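You operate a simulated robot arm through the tools that you are given. There is no shell and no other tool. Be economical: measure what you need, move in short steps, check, and stop when the job is done.

You run a simulated two-armed robot. Do the job below in one go: nothing can be reset, and whatever is moved stays where it is left.

TASK
Rinse the open filter with about a litre of rinse water into the deep white tray.
Fine: pump it in and drain it off; leave the tray under the spout and the selector on rinse; shut the drain, then crank the plate up; spill nothing.

Only the result counts: the job must be done as asked and must still hold three seconds after the hand-in. Knocking over, shifting, dropping, spilling or breaking anything else fails it.

THE ROBOT
Two 7-joint arms with two-finger parallel grippers on one trunk, on a base that drives. Base frame: it is fixed to the floor where the robot stands at the start and does not move with it; the origin is under the middle of the robot, x ahead of it, y to its left, z up. Units: mm, degrees, N and s.
The left shoulder is at the start at [50, 187, 1069], the right one opposite. With the tool pointing down near the work surface each hand reaches from about 100 to 320 mm from the robot's upright axis, wherever it stands, measured 20 degrees to its own side. Places, roughly: spot under the spout [700, 0, 300]; green selector lever [500, -500, 800]; red pump knob [500, -800, 1000]; yellow drain lever [700, 100, 700]; crank [400, 500, 500]; black funnel lever [1100, 1000, 900]; red vent lever [700, 500, 900]. Payload 3.43 kg a hand.
The TCP of each hand is the grasp point between the finger pads, 30 mm short of the fingertips. In the tool frame z runs along the fingers and y along their closing line. Largest opening 94 mm; finger width 28, thickness 10; the body of the gripper, 50 by 96 mm, starts 55 mm behind the TCP.
Orientation is told as [roll, pitch, yaw] about the base's x, y, z axes, in that order, counted from this pose: with the fingers straight down and closing along the base's y, the tool's x points along the base's -x, its y along +y and its z along -z.

THE INTERFACE
- The arms move only by the tool drive_tool. It takes "left_moves", "right_moves" or both (then of equal length, played together; a hand with none holds still); each is a list of rows, each a list of 7 numbers: the finger opening in mm, from 0 to 94, then the shift along the tool's x, y, z in mm, then the turn, a rotation vector about the tool's x, y, z in degrees. In form: [[jaw, dx, dy, dz, ax, ay, az], ...]. A call has 1 to 20 rows; each row is the pose to reach, as a shift and turn from the pose commanded when the call began, along the tool's axes at that moment. A row lasts 0.2 s, in which the tool goes at most 50 mm and 8.6 degrees; a call with a longer step from one row to the next is refused whole, and so is a gripper value outside its range. A pose out of reach is approached as far as the arm can. The call stops where the force on the tool passes 40 N (or 10 N more than at its start, if that is more) or the arm is blocked; 0.2 s more then pass. Each finger travels about 153 mm/s and halts on what it meets, pressing with about 42 N; the grip force reading is that of the motor and also rises with nothing between the fingers. The clock runs only during rows and for 0.2 s after the last one: add rows that repeat a pose to give the fingers time. It gives the time, the measured TCP pose, the force on the tool (base axes), the opening and the grip force at its end, in the units of the frame above (readings bear some noise).
- Cameras (640 x 400 px; columns grow to the right, rows downward): "scene" is now at [149.6, -0.5, 1241.5]; the picture's right is [0.01, -1.00, 0.00], its down [-0.48, -0.00, -0.88] and it looks along [0.88, 0.01, -0.48] (base axes); focal length 214 px, centre (320, 200). "left" rides on the left gripper at [76, -14, -102] in its tool frame; the picture's right is [0.18, 0.98, 0.00], its down [-0.75, 0.14, -0.64] and it looks along [-0.63, 0.12, 0.77] (tool axes); focal length 243 px, centre (320, 200). "right" rides on the right gripper at [76, 14, -102] in its tool frame; the picture's right is [-0.18, 0.98, 0.00], its down [-0.75, -0.14, -0.64] and it looks along [-0.63, -0.12, 0.77] (tool axes); focal length 243 px, centre (320, 200). There is no depth. A picture from a camera that has moved, and an enlarged one, comes with that camera's place and axes in the base frame and with its lens.
- get_image(camera): a new picture of that camera. It takes no simulated time.
- move_column(by): slides the trunk up (or, below 0, down) by that many mm; the arms and the scene camera ride with it, the base frame stays. It gives what a move gives, with no picture.
- roll_base(legs): drives the robot by 1 to 6 legs, each [ahead, left, turn to the left] in mm, mm and degrees, along the robot's own axes; the way and the turn of a leg run together, so that a leg with both is an arc; at most 1500 mm and 180 degrees a leg. The arms and the cameras ride along, it lands a little off, and it stops where it bumps. It gives what a move gives.
- pan_tilt(pan, tilt): turns the head with the scene camera to pan (to the left, within 80 degrees either way) and tilt (down, from -29 to 69), counted from straight ahead of the robot. It gives what a move gives.
- close_up(camera, box): a new picture of the part [left, top, right, bottom] of that camera's present view, enlarged. It takes no simulated time.
- finish_job(): hands the job in; it is judged then, once.

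Go step by step. Nothing tells you exact positions but the pictures and the camera data: compare them with the known pose of the tool, close in by small moves and look again before you grip or let go. The budget is 120 turns and 92 pictures, counting those below and the enlarged ones. Unless the task says otherwise, let go and move clear before handing in, and close with one line.

The tools are called after ">>>" as name(argument=value, ...) on one line, values as JSON. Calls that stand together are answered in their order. drive_tool: Moves the arms, as the interface text tells. Its arguments: {"type":"object","properties":{"left_moves":{"type":"array"},"right_moves":{"type":"array"}},"required":[]} The other tools are called the same way: move_column (by) slides the trunk up or down; roll_base (legs) drives the base; pan_tilt (pan, tilt) turns the head that bears the scene camera; get_image (camera) takes a picture; close_up (camera, box) takes an enlarged picture of a part of a camera's view; finish_job () hands the job in.

At the start:

```text
clock: 0.0
left_tool_pos: [389.1, 102.2, 1211.7]
left_tcp_rot: [0.1, 0.0, 0.0]
left_wrist_force: [0.0, 0.5, -0.2]
left_width: 94.2
left_grasp_force: 0.1
right_tool_pos: [386.1, -297.1, 1247.4]
right_tcp_rot: [0.0, -0.1, -0.2]
right_wrist_force: [-0.9, -0.2, -0.6]
right_width: 93.9
right_grasp_force: 0.2
trunk travel left (down, up): [-284.0, 148.0]
robot x, y, heading: [0.1, 1.9, 0.0]
head pan, tilt: [0.5, 28.6]
```

scene: 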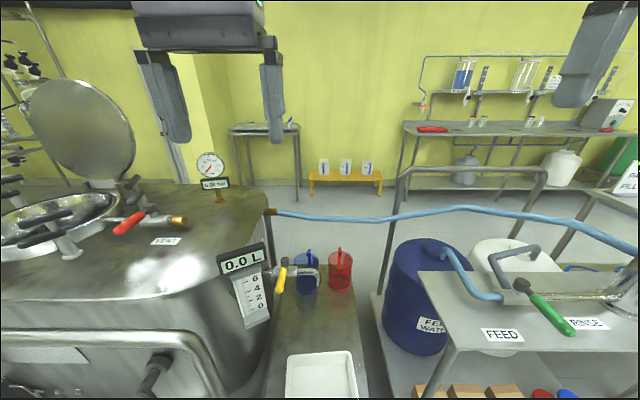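
right: 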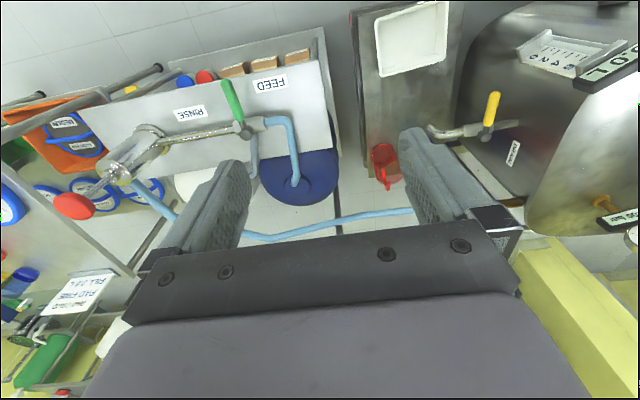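
left: 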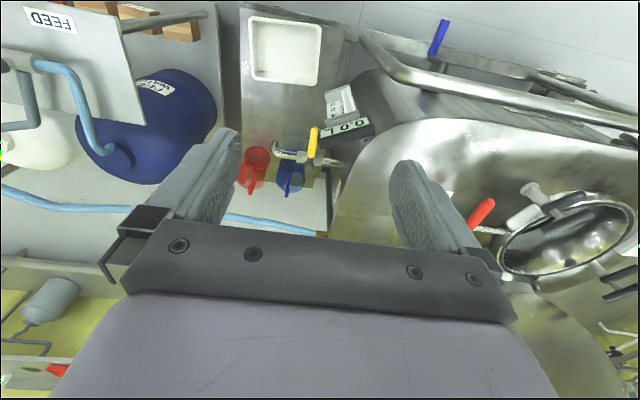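

I see the filter vessel on the left with the yellow drain lever and 0.0 L display, the green selector and the pump on the right, and a white tray nearer than the spout. I'll look around with the head first.

>>> pan_tilt(pan=-50, tilt=35)

>>> get_image(camera="scene")

>>> pan_tilt(pan=50, tilt=40)

>>> get_image(camera="scene")

>>> pan_tilt(pan=0, tilt=60)

>>> get_image(camera="scene")

```text
clock: 1.2
left_tool_pos: [389.4, 102.5, 1210.7]
left_tcp_rot: [0.0, 0.0, 0.0]
left_wrist_force: [0.2, 0.4, -0.9]
left_width: 94.0
left_grasp_force: 0.0
right_tool_pos: [385.6, -299.0, 1248.6]
right_tcp_rot: [0.1, 0.1, -0.1]
right_wrist_force: [0.6, 0.3, 0.2]
right_width: 94.0
right_grasp_force: 0.1
trunk travel left (down, up): [-284.0, 148.0]
robot x, y, heading: [-1.5, -0.4, 0.1]
head pan, tilt: [-50.0, 35.0]
```

```text
88 pictures are left
camera scene: at [115.3, -68.7, 1231.4], right [-0.77, -0.64, 0.0], down [-0.37, 0.44, -0.82], along [0.53, -0.63, -0.57], focal length 214 px, centre (320, 200)
```

scene: 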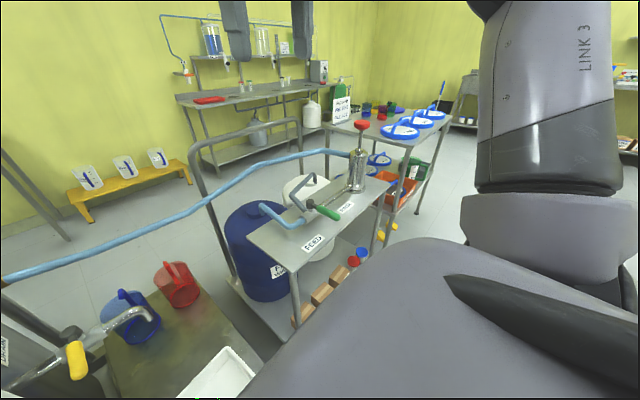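

```text
clock: 3.0
left_tool_pos: [390.7, 102.3, 1211.6]
left_tcp_rot: [-0.1, 0.0, -0.1]
left_wrist_force: [0.8, 0.2, 0.0]
left_width: 94.0
left_grasp_force: 0.0
right_tool_pos: [386.9, -297.8, 1248.9]
right_tcp_rot: [0.0, 0.0, -0.1]
right_wrist_force: [-0.9, 0.1, -0.6]
right_width: 94.1
right_grasp_force: 0.0
trunk travel left (down, up): [-284.0, 148.0]
robot x, y, heading: [0.7, -0.9, -0.1]
head pan, tilt: [50.0, 40.0]
```

```text
87 pictures are left
camera scene: at [113.3, 63.8, 1223.9], right [0.77, -0.64, 0.0], down [-0.41, -0.49, -0.77], along [0.49, 0.59, -0.64], focal length 214 px, centre (320, 200)
```

scene: 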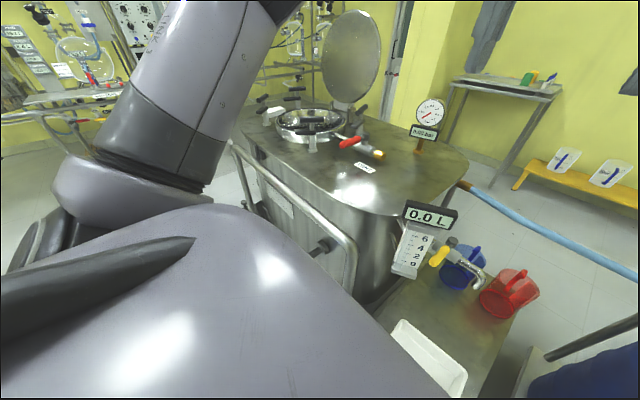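

```text
clock: 4.1
left_tool_pos: [390.1, 102.4, 1212.3]
left_tcp_rot: [-0.1, 0.0, -0.1]
left_wrist_force: [-0.6, -0.3, -1.1]
left_width: 94.0
left_grasp_force: 0.1
right_tool_pos: [387.0, -296.7, 1249.3]
right_tcp_rot: [0.0, 0.0, -0.1]
right_wrist_force: [-0.7, -0.2, 0.3]
right_width: 93.7
right_grasp_force: 0.1
trunk travel left (down, up): [-284.0, 148.0]
robot x, y, heading: [1.4, -0.4, 0.3]
head pan, tilt: [0.0, 60.0]
```

```text
86 pictures are left
camera scene: at [125.3, -1.2, 1197.2], right [0.0, -1.0, 0.0], down [-0.87, 0.0, -0.5], along [0.5, 0.0, -0.87], focal length 214 px, centre (320, 200)
```

scene: 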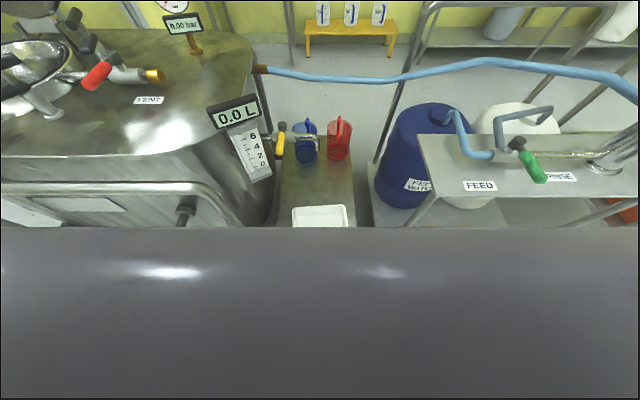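

The tray is at roughly x 510, the spout at x 700. I'll look closer at the details (selector, spout, tray, vessel).

>>> pan_tilt(pan=0, tilt=45)

>>> close_up(camera="scene", box=[190, 150, 390, 275])

>>> close_up(camera="scene", box=[400, 120, 640, 270])

>>> close_up(camera="scene", box=[0, 100, 240, 250])

```text
clock: 4.9
left_tool_pos: [390.6, 101.8, 1210.9]
left_tcp_rot: [0.1, 0.0, 0.0]
left_wrist_force: [-0.2, 0.3, 0.1]
left_width: 94.0
left_grasp_force: 0.0
right_tool_pos: [385.4, -297.6, 1249.0]
right_tcp_rot: [0.0, 0.0, -0.1]
right_wrist_force: [-0.3, 0.1, -0.4]
right_width: 93.7
right_grasp_force: 0.0
trunk travel left (down, up): [-284.0, 148.0]
robot x, y, heading: [4.2, 1.8, -0.1]
head pan, tilt: [0.0, 45.0]
```

```text
3.20 times, centred on (290, 212) of scene
camera zoom: at [139.9, -1.3, 1216.6], right [0.0, -1.0, 0.0], down [-0.71, 0.0, -0.71], along [0.71, 0.0, -0.71], focal length 686 px, centre (416, 160)
```

zoom: 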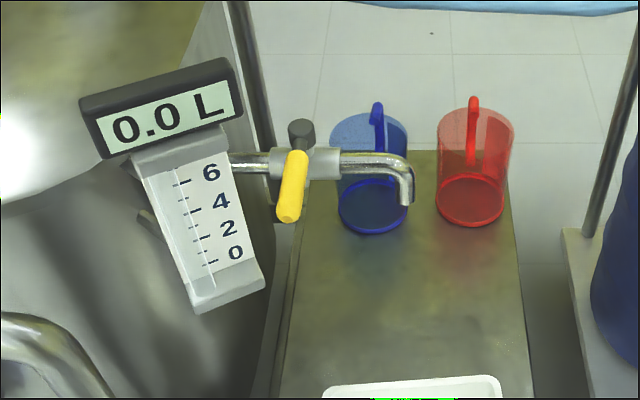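

```text
2.67 times, centred on (520, 195) of scene
camera zoom: at [139.9, -1.3, 1216.6], right [0.0, -1.0, 0.0], down [-0.71, 0.0, -0.71], along [0.71, 0.0, -0.71], focal length 572 px, centre (-213, 213)
```

zoom: 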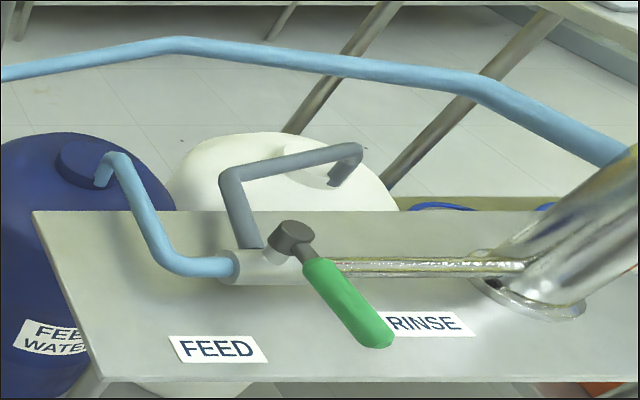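

```text
2.67 times, centred on (120, 175) of scene
camera zoom: at [139.9, -1.3, 1216.6], right [0.0, -1.0, 0.0], down [-0.71, 0.0, -0.71], along [0.71, 0.0, -0.71], focal length 572 px, centre (853, 267)
```

zoom: 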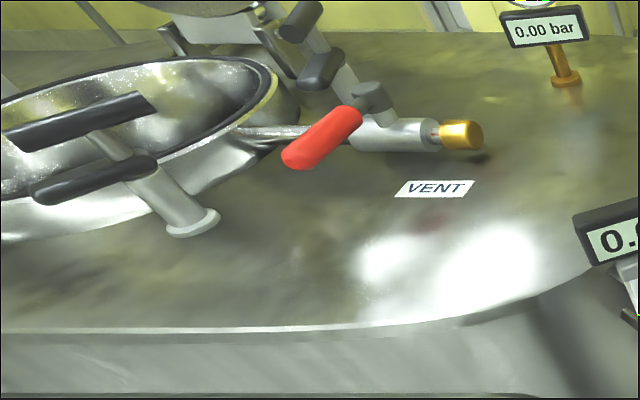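

The selector lever stands about midway between FEED and RINSE, so it must be turned. I need to see the table's front edge and the tray, and the pump.

>>> close_up(camera="right", box=[320, 0, 540, 138])

>>> close_up(camera="right", box=[20, 60, 300, 235])

>>> close_up(camera="left", box=[230, 0, 470, 150])

```text
2.90 times, centred on (430, 69) of right
camera zoom: at [310.6, -284.0, 1349.8], right [0.19, 0.98, 0.0], down [0.75, -0.14, 0.64], along [0.63, -0.12, -0.77], focal length 703 px, centre (1, 580)
```

zoom: 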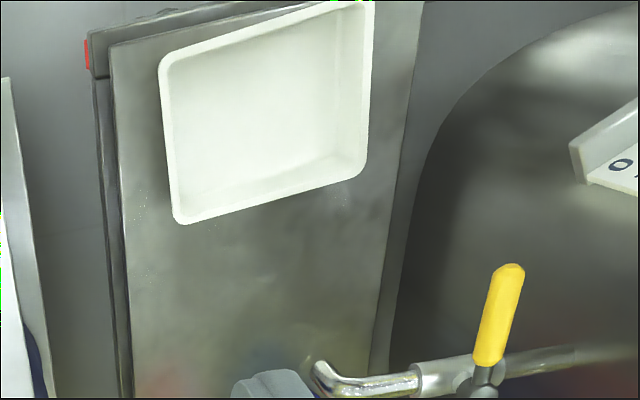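

```text
2.29 times, centred on (160, 148) of right
camera zoom: at [310.6, -284.0, 1349.8], right [0.19, 0.98, 0.0], down [0.75, -0.14, 0.64], along [0.63, -0.12, -0.77], focal length 555 px, centre (686, 320)
```

zoom: 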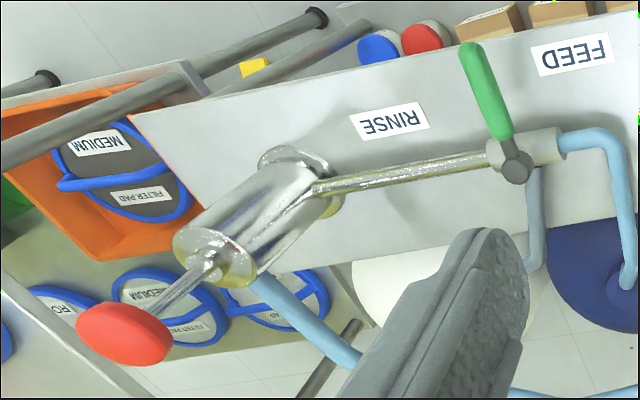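

```text
2.67 times, centred on (350, 75) of left
camera zoom: at [313.8, 88.8, 1314.8], right [-0.18, 0.98, 0.0], down [0.75, 0.14, 0.64], along [0.63, 0.12, -0.77], focal length 647 px, centre (240, 533)
```

zoom: 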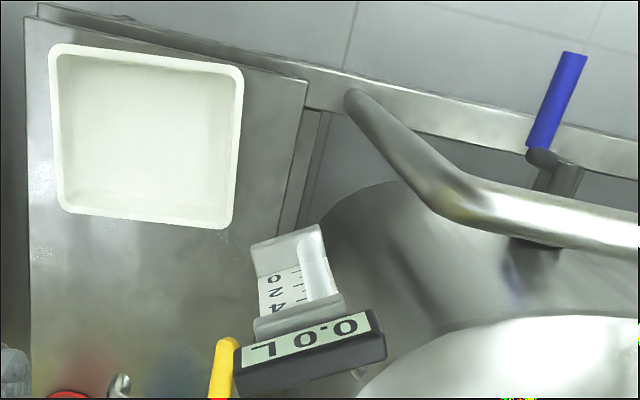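

The tray (rim z≈351, centre ≈(485, 3), yaw ≈5°) must go about 215 mm ahead; I'll lower the trunk so that the right hand can reach its right-hand wall.

>>> move_column(by=-270)

>>> get_image(camera="right")

>>> get_image(camera="scene")

```text
clock: 7.7
left_tool_pos: [391.0, 103.0, 941.6]
left_tcp_rot: [0.0, 0.1, 0.1]
left_wrist_force: [-0.7, 0.4, -0.1]
left_width: 93.9
left_grasp_force: 0.1
right_tool_pos: [386.1, -297.7, 977.9]
right_tcp_rot: [0.0, 0.0, -0.1]
right_wrist_force: [0.3, -0.4, 0.5]
right_width: 94.1
right_grasp_force: 0.0
trunk travel left (down, up): [-14.0, 418.0]
robot x, y, heading: [1.9, 1.9, 0.2]
head pan, tilt: [0.0, 45.0]
```

```text
79 pictures are left
camera right: at [310.6, -284.0, 1079.9], right [0.19, 0.98, 0.0], down [0.75, -0.14, 0.64], along [0.63, -0.12, -0.77], focal length 243 px, centre (320, 200)
```

right: 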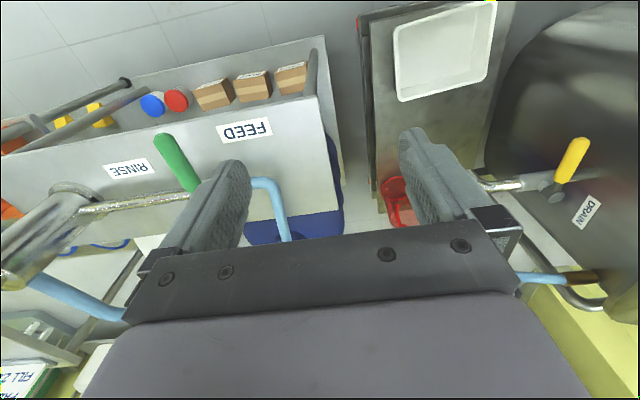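

```text
78 pictures are left
camera scene: at [139.9, -1.3, 946.7], right [0.0, -1.0, 0.0], down [-0.71, 0.0, -0.71], along [0.71, 0.0, -0.71], focal length 214 px, centre (320, 200)
```

scene: 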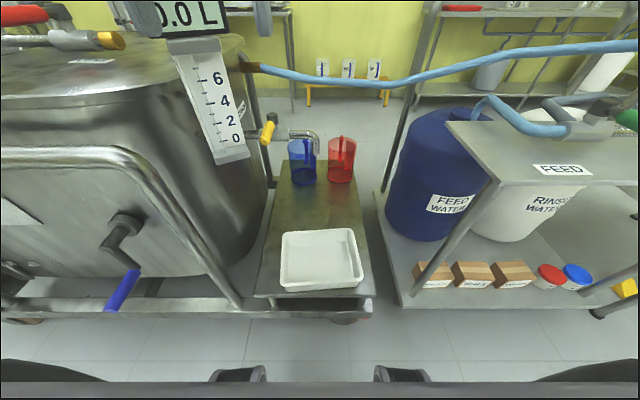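

The gap to the cart is about 200 mm, so I drive 100 mm ahead, and bring the right hand over the tray's right wall.

>>> roll_base(legs=[[100, 0, 0]])

>>> drive_tool(right_moves=[[70, 10, 45, 0, 0, 0, 0], [70, 20, 90, 20, 0, 0, 0], [70, 30, 135, 50, 0, 0, 0], [70, 40, 180, 80, 0, 0, 0], [70, 40, 190, 125, 0, 0, 0], [70, 40, 190, 170, 0, 0, 0], [70, 40, 190, 215, 0, 0, 0], [70, 40, 190, 260, 0, 0, 0], [70, 40, 190, 305, 0, 0, 0], [70, 40, 190, 350, 0, 0, 0], [70, 40, 190, 395, 0, 0, 0], [70, 40, 190, 440, 0, 0, 0], [70, 40, 190, 480, 0, 0, 0]])

>>> get_image(camera="right")

>>> get_image(camera="scene")

```text
clock: 8.7
left_tool_pos: [441.3, 102.8, 939.6]
left_tcp_rot: [0.2, 0.3, 0.2]
left_wrist_force: [0.3, -0.5, -0.3]
left_width: 93.8
left_grasp_force: 0.0
right_tool_pos: [437.6, -298.0, 975.8]
right_tcp_rot: [0.0, 0.1, -0.3]
right_wrist_force: [0.6, -0.9, 0.8]
right_width: 93.9
right_grasp_force: 0.0
trunk travel left (down, up): [-14.0, 418.0]
robot x, y, heading: [51.9, 1.6, 0.3]
head pan, tilt: [0.0, 45.0]
stopped in leg 1: the robot was blocked; the commanded pose is now the measured one
```

```text
refused: row 2 steps farther than a row can; nothing moved
```

```text
77 pictures are left
camera right: at [362.0, -284.5, 1078.1], right [0.19, 0.98, 0.0], down [0.76, -0.14, 0.64], along [0.63, -0.12, -0.77], focal length 243 px, centre (320, 200)
```

right: 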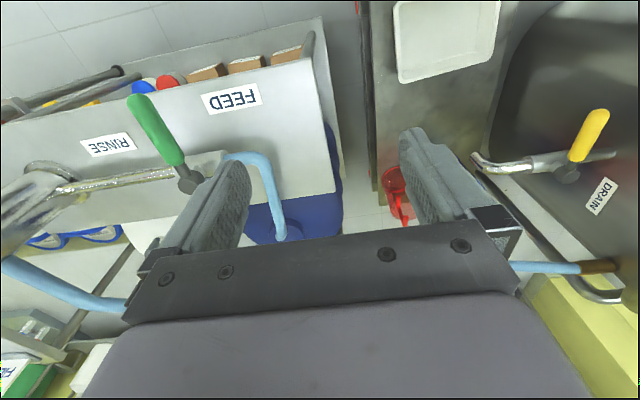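

```text
76 pictures are left
camera scene: at [189.7, -1.4, 946.6], right [0.0, -1.0, 0.0], down [-0.71, 0.0, -0.71], along [0.71, 0.0, -0.71], focal length 214 px, centre (320, 200)
```

scene: 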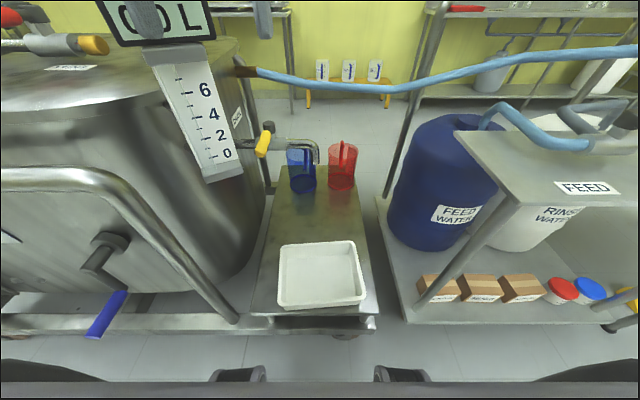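

The base stopped after 50 mm (robot x≈52); the scene looks unshifted. Now the right hand goes above the tray's right wall.

>>> drive_tool(right_moves=[[70, 0, 45, 0, 0, 0, 0], [70, 0, 90, 10, 0, 0, 0], [70, 0, 135, 25, 0, 0, 0], [70, 0, 175, 50, 0, 0, 0], [70, 0, 186, 95, 0, 0, 0], [70, 0, 186, 140, 0, 0, 0], [70, 0, 186, 185, 0, 0, 0], [70, 0, 186, 230, 0, 0, 0], [70, 0, 186, 275, 0, 0, 0], [70, 0, 186, 320, 0, 0, 0], [70, 0, 186, 365, 0, 0, 0], [70, 0, 186, 410, 0, 0, 0], [70, 0, 186, 455, 0, 0, 0], [70, 0, 186, 500, 0, 0, 0], [70, 0, 186, 520, 0, 0, 0]])

>>> get_image(camera="right")

>>> get_image(camera="scene")

```text
clock: 11.9
left_tool_pos: [441.5, 102.9, 938.9]
left_tcp_rot: [0.2, 0.3, 0.2]
left_wrist_force: [-0.5, -0.9, 0.5]
left_width: 94.1
left_grasp_force: 0.1
right_tool_pos: [412.6, -180.9, 528.9]
right_tcp_rot: [-0.1, 0.2, -0.2]
right_wrist_force: [0.7, -0.3, 1.6]
right_width: 70.4
right_grasp_force: 0.0
right hand out of reach, approached as far as the arm can: row 1, 2, 3, 4, 5, 6, 7, 8, 9, 10, 11, 12, 13, 14, 15
trunk travel left (down, up): [-14.0, 418.0]
robot x, y, heading: [52.5, -0.6, 0.3]
head pan, tilt: [0.0, 45.0]
```

```text
75 pictures are left
camera right: at [337.3, -166.7, 631.1], right [0.19, 0.98, 0.0], down [0.76, -0.14, 0.64], along [0.63, -0.12, -0.77], focal length 243 px, centre (320, 200)
```

right: 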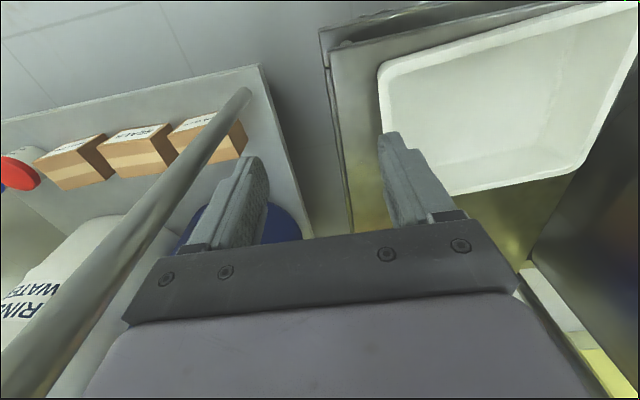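

```text
74 pictures are left
camera scene: at [189.7, -1.4, 946.6], right [0.0, -1.0, 0.0], down [-0.71, 0.0, -0.71], along [0.71, 0.0, -0.71], focal length 214 px, centre (320, 200)
```

scene: 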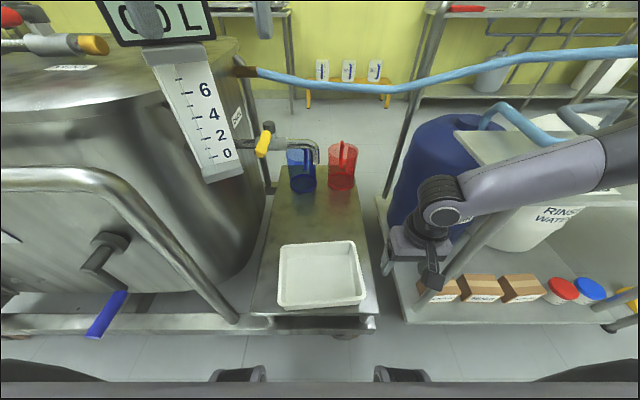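

The hand stopped short at (412, -181, 529), although this pose should be well inside reach; I try to continue with smaller steps from here.

>>> drive_tool(right_moves=[[70, 0, 20, 0, 0, 0, 0], [70, 0, 40, 0, 0, 0, 0], [70, 0, 60, 0, 0, 0, 0], [70, -20, 69, 0, 0, 0, 0], [70, -40, 69, 0, 0, 0, 0]])

```text
clock: 13.1
left_tool_pos: [441.0, 103.1, 938.5]
left_tcp_rot: [0.0, 0.2, 0.1]
left_wrist_force: [0.4, -0.3, 0.2]
left_width: 93.9
left_grasp_force: 0.1
right_tool_pos: [433.7, -171.4, 554.6]
right_tcp_rot: [0.0, 0.1, -0.2]
right_wrist_force: [0.0, 0.1, 1.0]
right_width: 69.9
right_grasp_force: 0.1
right hand out of reach, approached as far as the arm can: row 1, 2, 3, 4, 5
trunk travel left (down, up): [-14.0, 418.0]
robot x, y, heading: [46.2, -0.8, 0.1]
head pan, tilt: [0.0, 45.0]
```

Something other than distance (folded arm) limits this; I'll raise the trunk 150 mm and come down from there.

>>> move_column(by=150)

>>> drive_tool(right_moves=[[70, 0, 20, 20, 0, 0, 0], [70, 0, 40, 50, 0, 0, 0], [70, 0, 59, 90, 0, 0, 0], [70, 0, 59, 130, 0, 0, 0], [70, 0, 59, 170, 0, 0, 0], [70, 0, 59, 210, 0, 0, 0], [70, 0, 59, 250, 0, 0, 0]])

>>> get_image(camera="scene")

```text
clock: 14.9
left_tool_pos: [441.2, 103.1, 1089.1]
left_tcp_rot: [0.1, 0.4, 0.2]
left_wrist_force: [0.4, -0.1, 0.0]
left_width: 93.9
left_grasp_force: 0.0
right_tool_pos: [433.6, -171.3, 703.9]
right_tcp_rot: [0.0, 0.3, -0.2]
right_wrist_force: [-0.3, -0.3, 0.0]
right_width: 70.0
right_grasp_force: 0.1
trunk travel left (down, up): [-164.0, 268.0]
robot x, y, heading: [51.0, 2.5, -0.0]
head pan, tilt: [0.0, 45.0]
```

```text
clock: 16.5
left_tool_pos: [440.9, 104.1, 1088.5]
left_tcp_rot: [0.0, 0.3, 0.0]
left_wrist_force: [0.0, 0.1, -0.3]
left_width: 94.0
left_grasp_force: 0.0
right_tool_pos: [400.6, -230.9, 623.8]
right_tcp_rot: [-0.1, 0.2, -0.3]
right_wrist_force: [0.2, 0.4, -0.1]
right_width: 70.2
right_grasp_force: 0.1
right hand out of reach, approached as far as the arm can: row 1, 2, 3, 4, 5, 6, 7
trunk travel left (down, up): [-164.0, 268.0]
robot x, y, heading: [48.4, 1.1, -0.0]
head pan, tilt: [0.0, 45.0]
```

```text
73 pictures are left
camera scene: at [189.7, -1.4, 1096.6], right [0.0, -1.0, 0.0], down [-0.71, 0.0, -0.71], along [0.71, 0.0, -0.71], focal length 214 px, centre (320, 200)
```

scene: 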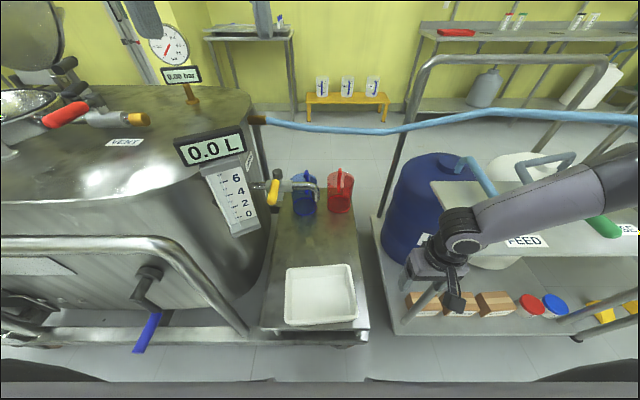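

Straight-down grasping doesn't reach; instead I'll push the tray's near wall with open fingers pointing ahead and down. First tilt the right hand 60° forward and see how it reaches.

>>> drive_tool(right_moves=[[90, 5, 5, 0, 0, -8, 0], [90, 10, 10, 0, 0, -16, 0], [90, 15, 15, 0, 0, -24, 0], [90, 20, 20, 0, 0, -32, 0], [90, 25, 30, 0, 0, -40, 0], [90, 30, 40, 0, 0, -48, 0], [90, 30, 50, 0, 0, -56, 0], [90, 30, 60, 0, 0, -60, 0], [90, 30, 100, 0, 0, -60, 0], [90, 30, 140, 0, 0, -60, 0], [90, 30, 180, 0, 0, -60, 0], [90, 30, 210, 0, 0, -60, 0]])

>>> get_image(camera="scene")

```text
clock: 19.1
left_tool_pos: [441.5, 102.6, 1089.6]
left_tcp_rot: [0.1, 0.2, 0.1]
left_wrist_force: [-0.3, -0.8, -0.6]
left_width: 94.1
left_grasp_force: 0.1
right_tool_pos: [449.7, -198.1, 746.3]
right_tcp_rot: [0.1, -59.8, -0.3]
right_wrist_force: [0.2, -0.6, -0.2]
right_width: 89.9
right_grasp_force: 0.0
right hand out of reach, approached as far as the arm can: row 2, 3, 4, 5, 6, 7, 8, 9, 10, 11, 12
trunk travel left (down, up): [-164.0, 268.0]
robot x, y, heading: [50.8, 3.9, 0.1]
head pan, tilt: [0.0, 45.0]
```

```text
72 pictures are left
camera scene: at [189.7, -1.5, 1096.6], right [0.0, -1.0, 0.0], down [-0.71, 0.0, -0.71], along [0.71, 0.0, -0.71], focal length 214 px, centre (320, 200)
```

scene: 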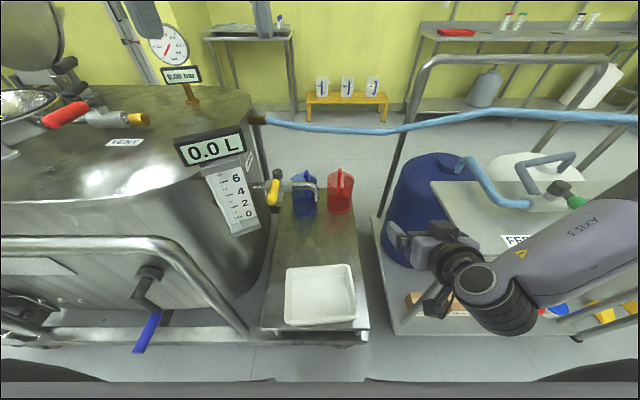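

The arm is hindered, mostly in moving inward. I'll look at the arm's posture.

>>> pan_tilt(pan=-45, tilt=20)

>>> get_image(camera="scene")

```text
clock: 20.2
left_tool_pos: [441.7, 104.4, 1090.6]
left_tcp_rot: [0.1, 0.3, 0.1]
left_wrist_force: [1.4, 0.1, 0.2]
left_width: 94.1
left_grasp_force: 0.1
right_tool_pos: [448.9, -198.5, 746.3]
right_tcp_rot: [0.0, -59.8, -0.2]
right_wrist_force: [-0.2, -0.2, 0.0]
right_width: 90.4
right_grasp_force: 0.1
trunk travel left (down, up): [-164.0, 268.0]
robot x, y, heading: [50.2, 1.8, 0.1]
head pan, tilt: [-45.0, 20.0]
```

```text
71 pictures are left
camera scene: at [174.2, -67.2, 1135.2], right [-0.71, -0.71, 0.0], down [-0.24, 0.24, -0.94], along [0.66, -0.66, -0.34], focal length 214 px, centre (320, 200)
```

scene: 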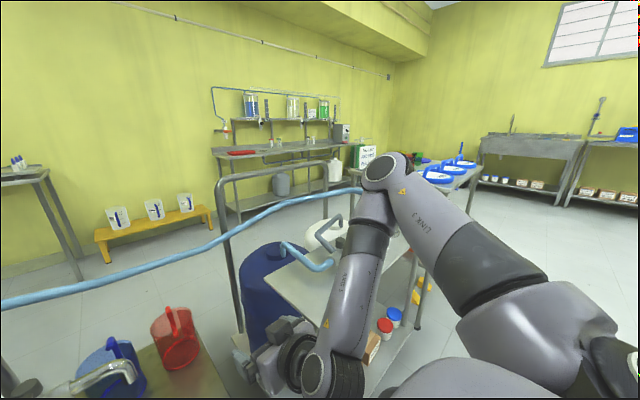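

The elbow is high and out to the right with the forearm folded back. I test how the hand moves downward and outward from this pose.

>>> drive_tool(right_moves=[[90, 17, 0, 10, 0, 0, 0], [90, 34, 0, 20, 0, 0, 0], [90, 51, 0, 30, 0, 0, 0], [90, 68, 0, 40, 0, 0, 0], [90, 85, 0, 50, 0, 0, 0], [90, 102, 0, 60, 0, 0, 0], [90, 102, 0, 60, 0, 0, 0]])

```text
clock: 21.8
left_tool_pos: [441.9, 103.3, 1089.2]
left_tcp_rot: [0.1, 0.3, 0.2]
left_wrist_force: [-0.1, 0.1, 0.4]
left_width: 94.2
left_grasp_force: 0.2
right_tool_pos: [465.6, -237.9, 707.9]
right_tcp_rot: [0.0, -59.8, -0.2]
right_wrist_force: [0.8, -0.5, 0.6]
right_width: 90.0
right_grasp_force: 0.0
right hand out of reach, approached as far as the arm can: row 1, 2, 3, 4, 5, 6, 7
trunk travel left (down, up): [-164.0, 268.0]
robot x, y, heading: [50.1, -2.2, 0.1]
head pan, tilt: [-45.0, 20.0]
```

The right elbow can't come inward and down. The left arm is already near the centre line, so I'll try bringing that one down in front of the tray.

>>> drive_tool(left_moves=[[90, 10, -10, 30, 0, 0, 0], [90, 20, -20, 60, 0, 0, 0], [90, 30, -30, 90, 0, 0, 0], [90, 40, -40, 120, 0, 0, 0], [90, 50, -50, 150, 0, 0, 0], [90, 60, -60, 180, 0, 0, 0], [90, 70, -70, 210, 0, 0, 0], [90, 80, -80, 240, 0, 0, 0], [90, 90, -90, 270, 0, 0, 0], [90, 90, -90, 310, 0, 0, 0], [90, 90, -90, 350, 0, 0, 0], [90, 90, -90, 390, 0, 0, 0]])

>>> pan_tilt(pan=20, tilt=45)

>>> get_image(camera="scene")

```text
clock: 24.4
left_tool_pos: [347.0, 13.5, 697.7]
left_tcp_rot: [0.1, 0.2, 0.2]
left_wrist_force: [-0.8, 0.9, -0.4]
left_width: 89.7
left_grasp_force: 0.0
right_tool_pos: [465.1, -237.8, 707.4]
right_tcp_rot: [0.1, -59.7, -0.1]
right_wrist_force: [0.4, -0.3, 0.0]
right_width: 90.2
right_grasp_force: 0.0
trunk travel left (down, up): [-164.0, 268.0]
robot x, y, heading: [49.3, -3.2, -0.0]
head pan, tilt: [-45.0, 20.0]
```

```text
clock: 25.7
left_tool_pos: [345.4, 12.5, 700.0]
left_tcp_rot: [0.1, 0.2, 0.1]
left_wrist_force: [0.3, -0.7, 0.3]
left_width: 90.1
left_grasp_force: 0.0
right_tool_pos: [466.1, -238.2, 708.1]
right_tcp_rot: [0.0, -59.6, -0.2]
right_wrist_force: [0.1, -0.3, 0.2]
right_width: 90.1
right_grasp_force: 0.1
trunk travel left (down, up): [-164.0, 268.0]
robot x, y, heading: [49.4, -0.5, 0.0]
head pan, tilt: [20.0, 45.0]
```

```text
70 pictures are left
camera scene: at [184.8, 26.4, 1096.6], right [0.34, -0.94, 0.0], down [-0.66, -0.24, -0.71], along [0.67, 0.24, -0.71], focal length 214 px, centre (320, 200)
```

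scene: 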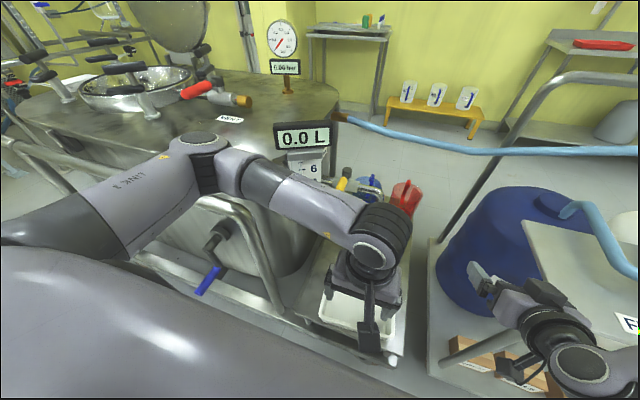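

The left arm works well. To keep its elbow clear of the vessel I'll back off, tuck the right arm up, and shift the robot right by 130 mm before the push.

>>> roll_base(legs=[[-200, 0, 0]])

>>> drive_tool(right_moves=[[90, -17, -7, -25, 0, 7.5, 0], [90, -34, -14, -50, 0, 15, 0], [90, -51, -21, -75, 0, 22.5, 0], [90, -68, -28, -100, 0, 30, 0], [90, -85, -35, -125, 0, 37.5, 0], [90, -102, -42, -150, 0, 45, 0], [90, -120, -49, -175, 0, 52.5, 0], [90, -137, -56, -200, 0, 60, 0], [90, -150, -60, -220, 0, 60, 0]])

```text
clock: 27.3
left_tool_pos: [147.8, 14.3, 697.9]
left_tcp_rot: [0.1, 0.4, 0.3]
left_wrist_force: [0.2, 0.1, -0.9]
left_width: 90.0
left_grasp_force: 0.0
right_tool_pos: [267.8, -236.3, 706.0]
right_tcp_rot: [0.0, -59.8, 0.0]
right_wrist_force: [-0.9, -0.4, -0.1]
right_width: 90.0
right_grasp_force: 0.1
trunk travel left (down, up): [-164.0, 268.0]
robot x, y, heading: [-150.2, 0.5, -0.1]
head pan, tilt: [20.0, 45.0]
```

```text
clock: 29.3
left_tool_pos: [146.3, 13.8, 699.8]
left_tcp_rot: [0.0, 0.2, 0.3]
left_wrist_force: [0.0, 0.1, 0.2]
left_width: 90.0
left_grasp_force: 0.0
right_tool_pos: [151.6, -295.6, 948.9]
right_tcp_rot: [0.1, 0.3, 0.1]
right_wrist_force: [0.9, 0.1, -0.2]
right_width: 89.9
right_grasp_force: 0.1
right hand out of reach, approached as far as the arm can: row 2, 3
trunk travel left (down, up): [-164.0, 268.0]
robot x, y, heading: [-148.8, 2.0, 0.1]
head pan, tilt: [20.0, 45.0]
```

Now shift right 130 mm, and lower the left hand with 60° forward tilt in the free space in front of the cart.

>>> roll_base(legs=[[0, -130, 0]])

>>> drive_tool(left_moves=[[90, 0, 12, 34, 0, -6, 0], [90, 0, 24, 68, 0, -12, 0], [90, 0, 36, 102, 0, -18, 0], [90, 0, 48, 136, 0, -24, 0], [90, 0, 60, 170, 0, -30, 0], [90, 0, 72, 204, 0, -36, 0], [90, 0, 84, 238, 0, -42, 0], [90, 0, 96, 272, 0, -48, 0], [90, 0, 108, 306, 0, -54, 0], [90, 0, 117, 340, 0, -60, 0]])

>>> pan_tilt(pan=15, tilt=45)

>>> get_image(camera="scene")

>>> get_image(camera="left")

```text
clock: 30.8
left_tool_pos: [147.6, -117.0, 698.5]
left_tcp_rot: [0.0, 0.4, 0.5]
left_wrist_force: [-1.1, -0.2, 0.3]
left_width: 89.7
left_grasp_force: 0.1
right_tool_pos: [156.0, -426.6, 948.2]
right_tcp_rot: [0.0, 0.2, 0.3]
right_wrist_force: [0.0, -0.6, -0.3]
right_width: 90.1
right_grasp_force: 0.0
trunk travel left (down, up): [-164.0, 268.0]
robot x, y, heading: [-150.3, -133.3, 0.7]
head pan, tilt: [20.0, 45.0]
stopped in leg 1: the robot was blocked; the commanded pose is now the measured one
```

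```text
clock: 32.2
left_tool_pos: [145.8, -49.2, 503.1]
left_tcp_rot: [-0.2, -35.6, 0.0]
left_wrist_force: [2.6, 5.6, 34.8]
left_width: 90.2
left_grasp_force: 0.1
left hand out of reach, approached as far as the arm can: row 7
right_tool_pos: [155.0, -426.8, 949.8]
right_tcp_rot: [0.1, 0.3, 0.3]
right_wrist_force: [-0.7, 0.6, 0.7]
right_width: 90.1
right_grasp_force: 0.1
trunk travel left (down, up): [-164.0, 268.0]
robot x, y, heading: [-146.7, -139.2, 0.3]
head pan, tilt: [20.0, 45.0]
stopped in row 7 (left hand): the force on the tool passed its limit (the readings are from after the stop); the commanded pose is now the measured one
```

```text
clock: 32.9
left_tool_pos: [144.7, -49.6, 504.5]
left_tcp_rot: [0.0, -35.6, 0.0]
left_wrist_force: [8.8, 9.5, 65.4]
left_width: 89.9
left_grasp_force: 0.0
right_tool_pos: [154.2, -427.5, 949.1]
right_tcp_rot: [0.1, 0.2, 0.2]
right_wrist_force: [0.3, 0.3, -0.5]
right_width: 90.0
right_grasp_force: 0.1
trunk travel left (down, up): [-164.0, 268.0]
robot x, y, heading: [-149.0, -134.3, 0.4]
head pan, tilt: [15.0, 45.0]
```

```text
69 pictures are left
camera scene: at [-12.6, -112.8, 1097.4], right [0.27, -0.96, 0.0], down [-0.68, -0.19, -0.71], along [0.68, 0.19, -0.71], focal length 214 px, centre (320, 200)
```

scene: 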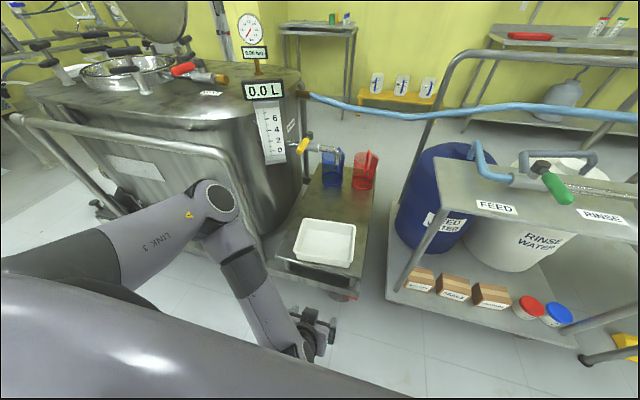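

```text
68 pictures are left
camera left: at [23.6, -63.5, 543.2], right [-0.15, 0.98, -0.11], down [0.24, 0.14, 0.96], along [0.96, 0.12, -0.25], focal length 243 px, centre (320, 200)
```

left: 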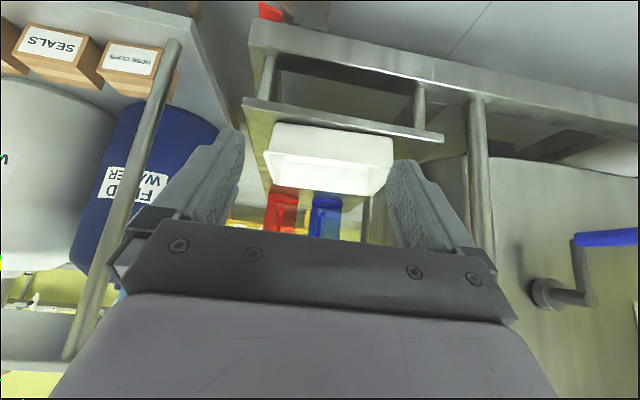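

The hand touched the robot's own base; I lift it and move it outward before tilting further.

>>> drive_tool(left_moves=[[90, -15, 0, -20, 0, 0, 0], [90, -29, 0, -41, 0, 0, 0], [90, -61, 0, -18, 0, 0, 0], [90, -93, 16, 5, 0, -4, 0], [90, -118, 32, 23, 0, -8, 0], [90, -134, 48, 34, 0, -14, 0]])

```text
clock: 34.3
left_tool_pos: [279.3, -17.5, 561.8]
left_tcp_rot: [0.6, -49.3, -0.1]
left_wrist_force: [-0.4, 0.3, 0.1]
left_width: 90.0
left_grasp_force: 0.0
left hand out of reach, approached as far as the arm can: row 6
right_tool_pos: [156.0, -428.2, 949.8]
right_tcp_rot: [0.2, 0.3, 0.2]
right_wrist_force: [-0.4, 0.0, -0.3]
right_width: 90.0
right_grasp_force: 0.1
trunk travel left (down, up): [-164.0, 268.0]
robot x, y, heading: [-149.7, -132.1, 0.5]
head pan, tilt: [15.0, 45.0]
```

Now lower the hand in front of the cart (x≈280, clear of the cart edge at ~365).

>>> drive_tool(left_moves=[[90, 30, 5, 26, 0, 0, 0], [90, 61, 10, 52, 0, -2, 0], [90, 91, 15, 78, 0, -4, 0], [90, 121, 20, 104, 0, -6, 0], [90, 144, 20, 124, 0, -8, 0], [90, 144, 20, 124, 0, -8, 0]])

>>> get_image(camera="scene")

>>> get_image(camera="left")

```text
clock: 35.7
left_tool_pos: [316.3, -83.7, 436.4]
left_tcp_rot: [3.8, -53.8, 0.0]
left_wrist_force: [0.4, -0.5, 0.0]
left_width: 90.0
left_grasp_force: 0.1
left hand out of reach, approached as far as the arm can: row 1, 2, 3, 4, 5, 6
right_tool_pos: [155.0, -428.5, 949.1]
right_tcp_rot: [0.1, 0.4, 0.2]
right_wrist_force: [-0.4, 0.1, -0.9]
right_width: 90.1
right_grasp_force: 0.1
trunk travel left (down, up): [-164.0, 268.0]
robot x, y, heading: [-151.4, -133.3, 0.2]
head pan, tilt: [15.0, 45.0]
```

```text
67 pictures are left
camera scene: at [-11.4, -112.5, 1096.6], right [0.27, -0.96, 0.0], down [-0.68, -0.19, -0.71], along [0.68, 0.19, -0.71], focal length 214 px, centre (320, 200)
```

scene: 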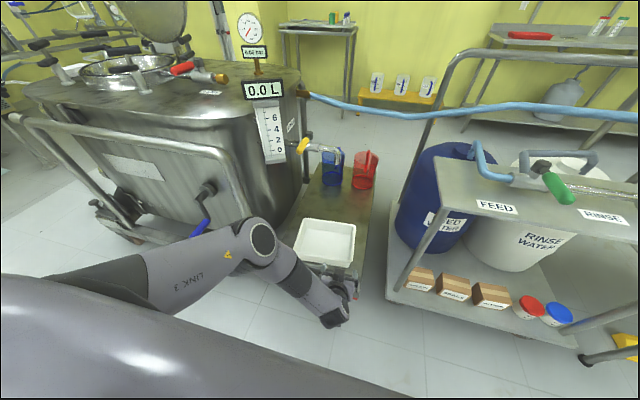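

```text
66 pictures are left
camera left: at [189.5, -104.4, 435.0], right [-0.16, 0.98, -0.11], down [-0.08, 0.1, 0.99], along [0.98, 0.17, 0.06], focal length 243 px, centre (320, 200)
```

left: 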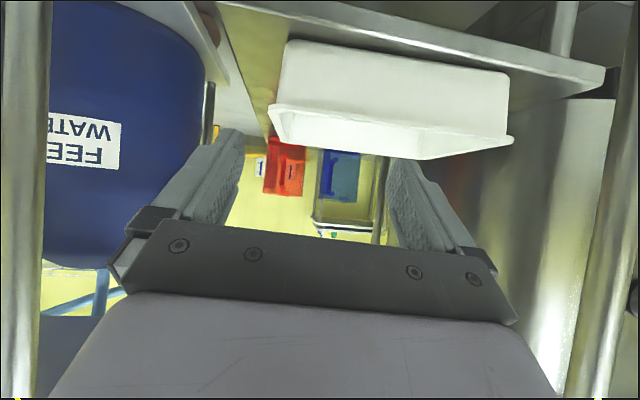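

The hand sits at (316, -84, 436). Lowering the trunk by 80 brings it to pushing height; then I'll correct y.

>>> move_column(by=-80)

>>> drive_tool(left_moves=[[92, 0, 15, 0, 0, 0, 0], [92, 0, 30, 0, 0, 0, 0], [92, 0, 45, 0, 0, 0, 0], [92, 0, 60, 0, 0, 0, 0], [92, 0, 60, 0, 0, 0, 0]])

```text
clock: 36.2
left_tool_pos: [317.5, -85.9, 421.1]
left_tcp_rot: [4.5, -53.4, -1.1]
left_wrist_force: [-9.7, 11.8, 36.2]
left_width: 90.0
left_grasp_force: 0.1
right_tool_pos: [153.5, -427.2, 929.9]
right_tcp_rot: [0.1, 0.2, 0.4]
right_wrist_force: [0.7, -0.7, 0.3]
right_width: 89.9
right_grasp_force: 0.1
trunk travel left (down, up): [-145.0, 286.0]
robot x, y, heading: [-147.5, -131.9, 0.4]
head pan, tilt: [15.0, 45.0]
stopped: the force on the tool passed its limit (the readings are from after the stop); the commanded pose is now the measured one
```

```text
clock: 37.4
left_tool_pos: [324.7, -50.4, 434.5]
left_tcp_rot: [5.4, -52.5, -0.8]
left_wrist_force: [0.0, 0.1, 0.4]
left_width: 91.9
left_grasp_force: 0.1
left hand out of reach, approached as far as the arm can: row 1, 2, 3, 4, 5
right_tool_pos: [156.0, -428.4, 929.9]
right_tcp_rot: [0.0, 0.3, 0.2]
right_wrist_force: [-0.7, 0.2, -1.0]
right_width: 90.2
right_grasp_force: 0.0
trunk travel left (down, up): [-145.0, 286.0]
robot x, y, heading: [-147.4, -129.7, 0.6]
head pan, tilt: [15.0, 45.0]
```

Something on the robot's own base is under the wrist. I'll raise the hand slightly and look at my base from above.

>>> pan_tilt(pan=30, tilt=69)

>>> get_image(camera="scene")

```text
clock: 38.3
left_tool_pos: [324.2, -49.5, 434.4]
left_tcp_rot: [5.3, -52.6, -0.8]
left_wrist_force: [0.3, -0.9, -1.0]
left_width: 92.4
left_grasp_force: 0.1
right_tool_pos: [154.5, -426.7, 930.2]
right_tcp_rot: [0.1, 0.3, 0.2]
right_wrist_force: [1.0, 0.2, 0.7]
right_width: 90.0
right_grasp_force: 0.1
trunk travel left (down, up): [-145.0, 286.0]
robot x, y, heading: [-148.3, -132.7, 0.5]
head pan, tilt: [30.0, 68.8]
```

```text
65 pictures are left
camera scene: at [-41.4, -105.7, 1049.3], right [0.51, -0.86, 0.0], down [-0.8, -0.47, -0.36], along [0.31, 0.18, -0.93], focal length 214 px, centre (320, 200)
```

scene: 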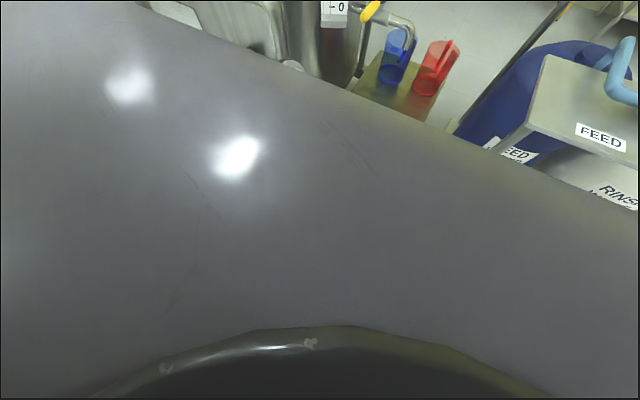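

I'll reduce the tilt to about 32° (keeps the wrist above the base) while raised, then lower again.

>>> drive_tool(left_moves=[[92, -16, 8, -12, 1, 7, -1], [92, -32, 16, -24, 2, 14, -3], [92, -40, 24, -30, 3.2, 20, -4.2], [92, -40, 35, -30, 3.2, 20, -4.2], [92, -40, 45, -30, 3.2, 20, -4.2]])

>>> pan_tilt(pan=15, tilt=45)

>>> get_image(camera="scene")

```text
clock: 39.5
left_tool_pos: [322.4, -6.6, 487.3]
left_tcp_rot: [-3.2, -33.4, 5.2]
left_wrist_force: [-0.6, -0.4, -0.5]
left_width: 92.0
left_grasp_force: 0.1
right_tool_pos: [155.6, -427.7, 929.9]
right_tcp_rot: [0.1, 0.4, 0.2]
right_wrist_force: [-0.6, 0.2, -0.3]
right_width: 89.8
right_grasp_force: 0.0
trunk travel left (down, up): [-145.0, 286.0]
robot x, y, heading: [-148.0, -129.9, 0.6]
head pan, tilt: [30.0, 68.8]
```

```text
clock: 40.4
left_tool_pos: [322.3, -5.1, 486.5]
left_tcp_rot: [-3.1, -33.5, 5.1]
left_wrist_force: [0.0, -0.5, -0.5]
left_width: 91.7
left_grasp_force: 0.1
right_tool_pos: [156.3, -427.1, 928.5]
right_tcp_rot: [0.1, 0.2, 0.2]
right_wrist_force: [0.9, -0.7, 0.1]
right_width: 90.2
right_grasp_force: 0.1
trunk travel left (down, up): [-145.0, 286.0]
robot x, y, heading: [-146.6, -133.6, 0.5]
head pan, tilt: [15.0, 45.0]
```

```text
64 pictures are left
camera scene: at [-11.4, -112.4, 1078.0], right [0.27, -0.96, 0.0], down [-0.68, -0.19, -0.71], along [0.68, 0.19, -0.71], focal length 214 px, centre (320, 200)
```

scene: 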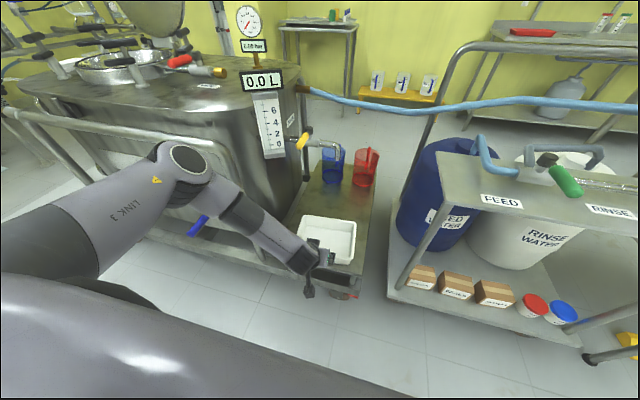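

No flags now. Lower 125 mm in front of the cart.

>>> drive_tool(left_moves=[[92, 17, 2, 26, 0, 0, 0], [92, 34, 4, 52, 0, 0, 0], [92, 51, 6, 78, 0, 0, 0], [92, 69, 8, 104, 0, 0, 0]])

>>> get_image(camera="left")

>>> close_up(camera="scene", box=[220, 190, 420, 315])

```text
clock: 41.4
left_tool_pos: [321.6, -2.1, 362.6]
left_tcp_rot: [-3.2, -33.4, 5.1]
left_wrist_force: [-0.4, -0.3, 0.2]
left_width: 92.0
left_grasp_force: 0.0
right_tool_pos: [155.2, -428.4, 930.6]
right_tcp_rot: [0.1, 0.2, 0.2]
right_wrist_force: [-0.1, 0.3, 0.3]
right_width: 90.2
right_grasp_force: 0.0
trunk travel left (down, up): [-145.0, 286.0]
robot x, y, heading: [-146.0, -132.6, 0.4]
head pan, tilt: [15.0, 45.0]
```

```text
63 pictures are left
camera left: at [201.8, -22.2, 407.5], right [-0.21, 0.97, -0.15], down [0.26, 0.2, 0.94], along [0.94, 0.16, -0.3], focal length 243 px, centre (320, 200)
```

left: 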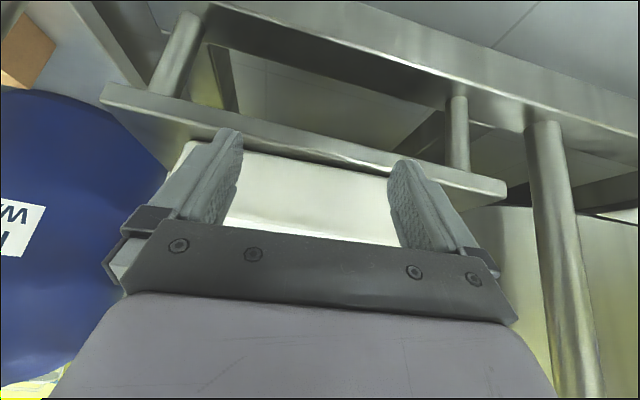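

```text
3.20 times, centred on (320, 252) of scene
camera zoom: at [-11.3, -112.5, 1078.1], right [0.27, -0.96, 0.0], down [-0.68, -0.19, -0.71], along [0.68, 0.19, -0.71], focal length 686 px, centre (320, 32)
```

zoom: 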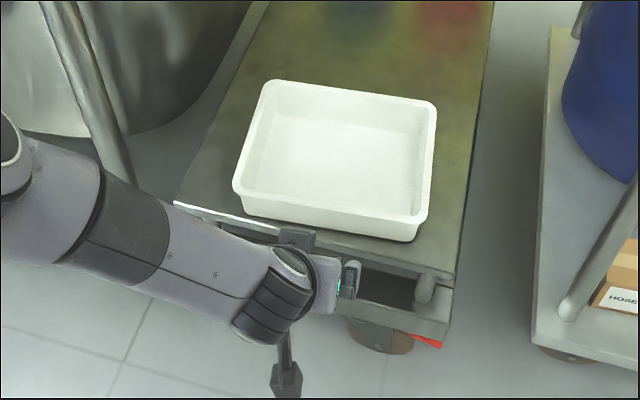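

Aligned with the tray (yaw ≈5°, tray centre ≈(494, 4)). Move forward until near contact, then push with the base.

>>> drive_tool(left_moves=[[92, -14, 0, 9, 0, 0, 0], [92, -28, 0, 18, 0, 0, 0], [92, -42, 0, 27, 0, 0, 0], [92, -55, 0, 36, 0, 0, 0]])

>>> roll_base(legs=[[60, 0, 0]])

>>> get_image(camera="scene")

```text
clock: 42.4
left_tool_pos: [388.9, 0.4, 362.2]
left_tcp_rot: [-3.2, -33.5, 5.1]
left_wrist_force: [-1.1, 0.2, 0.6]
left_width: 91.8
left_grasp_force: 0.1
right_tool_pos: [154.8, -428.4, 930.0]
right_tcp_rot: [0.0, 0.4, 0.2]
right_wrist_force: [-0.5, 0.1, -0.4]
right_width: 90.1
right_grasp_force: 0.1
trunk travel left (down, up): [-145.0, 286.0]
robot x, y, heading: [-152.3, -136.8, 0.3]
head pan, tilt: [15.0, 45.0]
```

```text
clock: 43.4
left_tool_pos: [447.3, 2.2, 363.3]
left_tcp_rot: [-3.1, -33.5, 5.2]
left_wrist_force: [0.0, -0.4, 0.3]
left_width: 92.0
left_grasp_force: 0.0
right_tool_pos: [214.6, -426.7, 930.1]
right_tcp_rot: [0.1, 0.4, 0.3]
right_wrist_force: [-0.3, -0.3, -0.4]
right_width: 90.2
right_grasp_force: 0.1
trunk travel left (down, up): [-145.0, 286.0]
robot x, y, heading: [-90.6, -135.3, 0.3]
head pan, tilt: [15.0, 45.0]
```

```text
61 pictures are left
camera scene: at [48.2, -111.8, 1078.1], right [0.27, -0.96, 0.0], down [-0.68, -0.19, -0.71], along [0.68, 0.19, -0.71], focal length 214 px, centre (320, 200)
```

scene: 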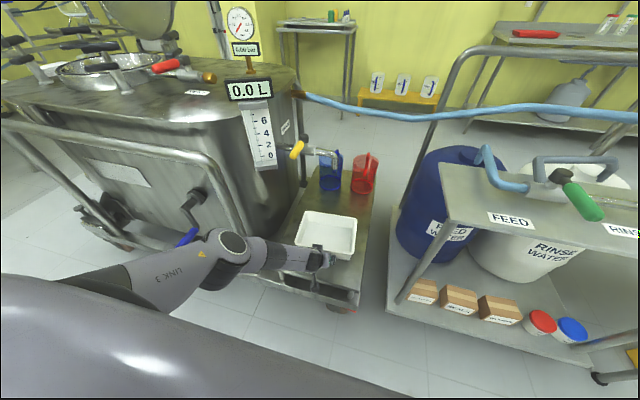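

The tray slides along nicely. Continue pushing with the base.

>>> roll_base(legs=[[110, 0, 0]])

>>> close_up(camera="scene", box=[200, 120, 440, 270])

```text
clock: 44.5
left_tool_pos: [553.5, 2.8, 362.0]
left_tcp_rot: [-3.1, -33.6, 5.3]
left_wrist_force: [0.9, -0.8, 0.2]
left_width: 91.8
left_grasp_force: 0.1
right_tool_pos: [320.5, -426.4, 930.5]
right_tcp_rot: [0.1, 0.3, 0.4]
right_wrist_force: [0.0, -0.4, 0.2]
right_width: 89.9
right_grasp_force: 0.2
trunk travel left (down, up): [-145.0, 286.0]
robot x, y, heading: [17.4, -130.1, 0.4]
head pan, tilt: [15.0, 45.0]
```

```text
2.67 times, centred on (320, 195) of scene
camera zoom: at [153.4, -111.0, 1078.1], right [0.27, -0.96, 0.0], down [-0.68, -0.19, -0.71], along [0.68, 0.19, -0.71], focal length 572 px, centre (320, 213)
```

zoom: 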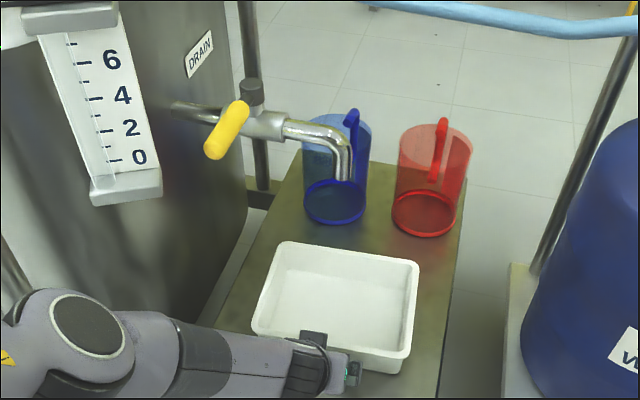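

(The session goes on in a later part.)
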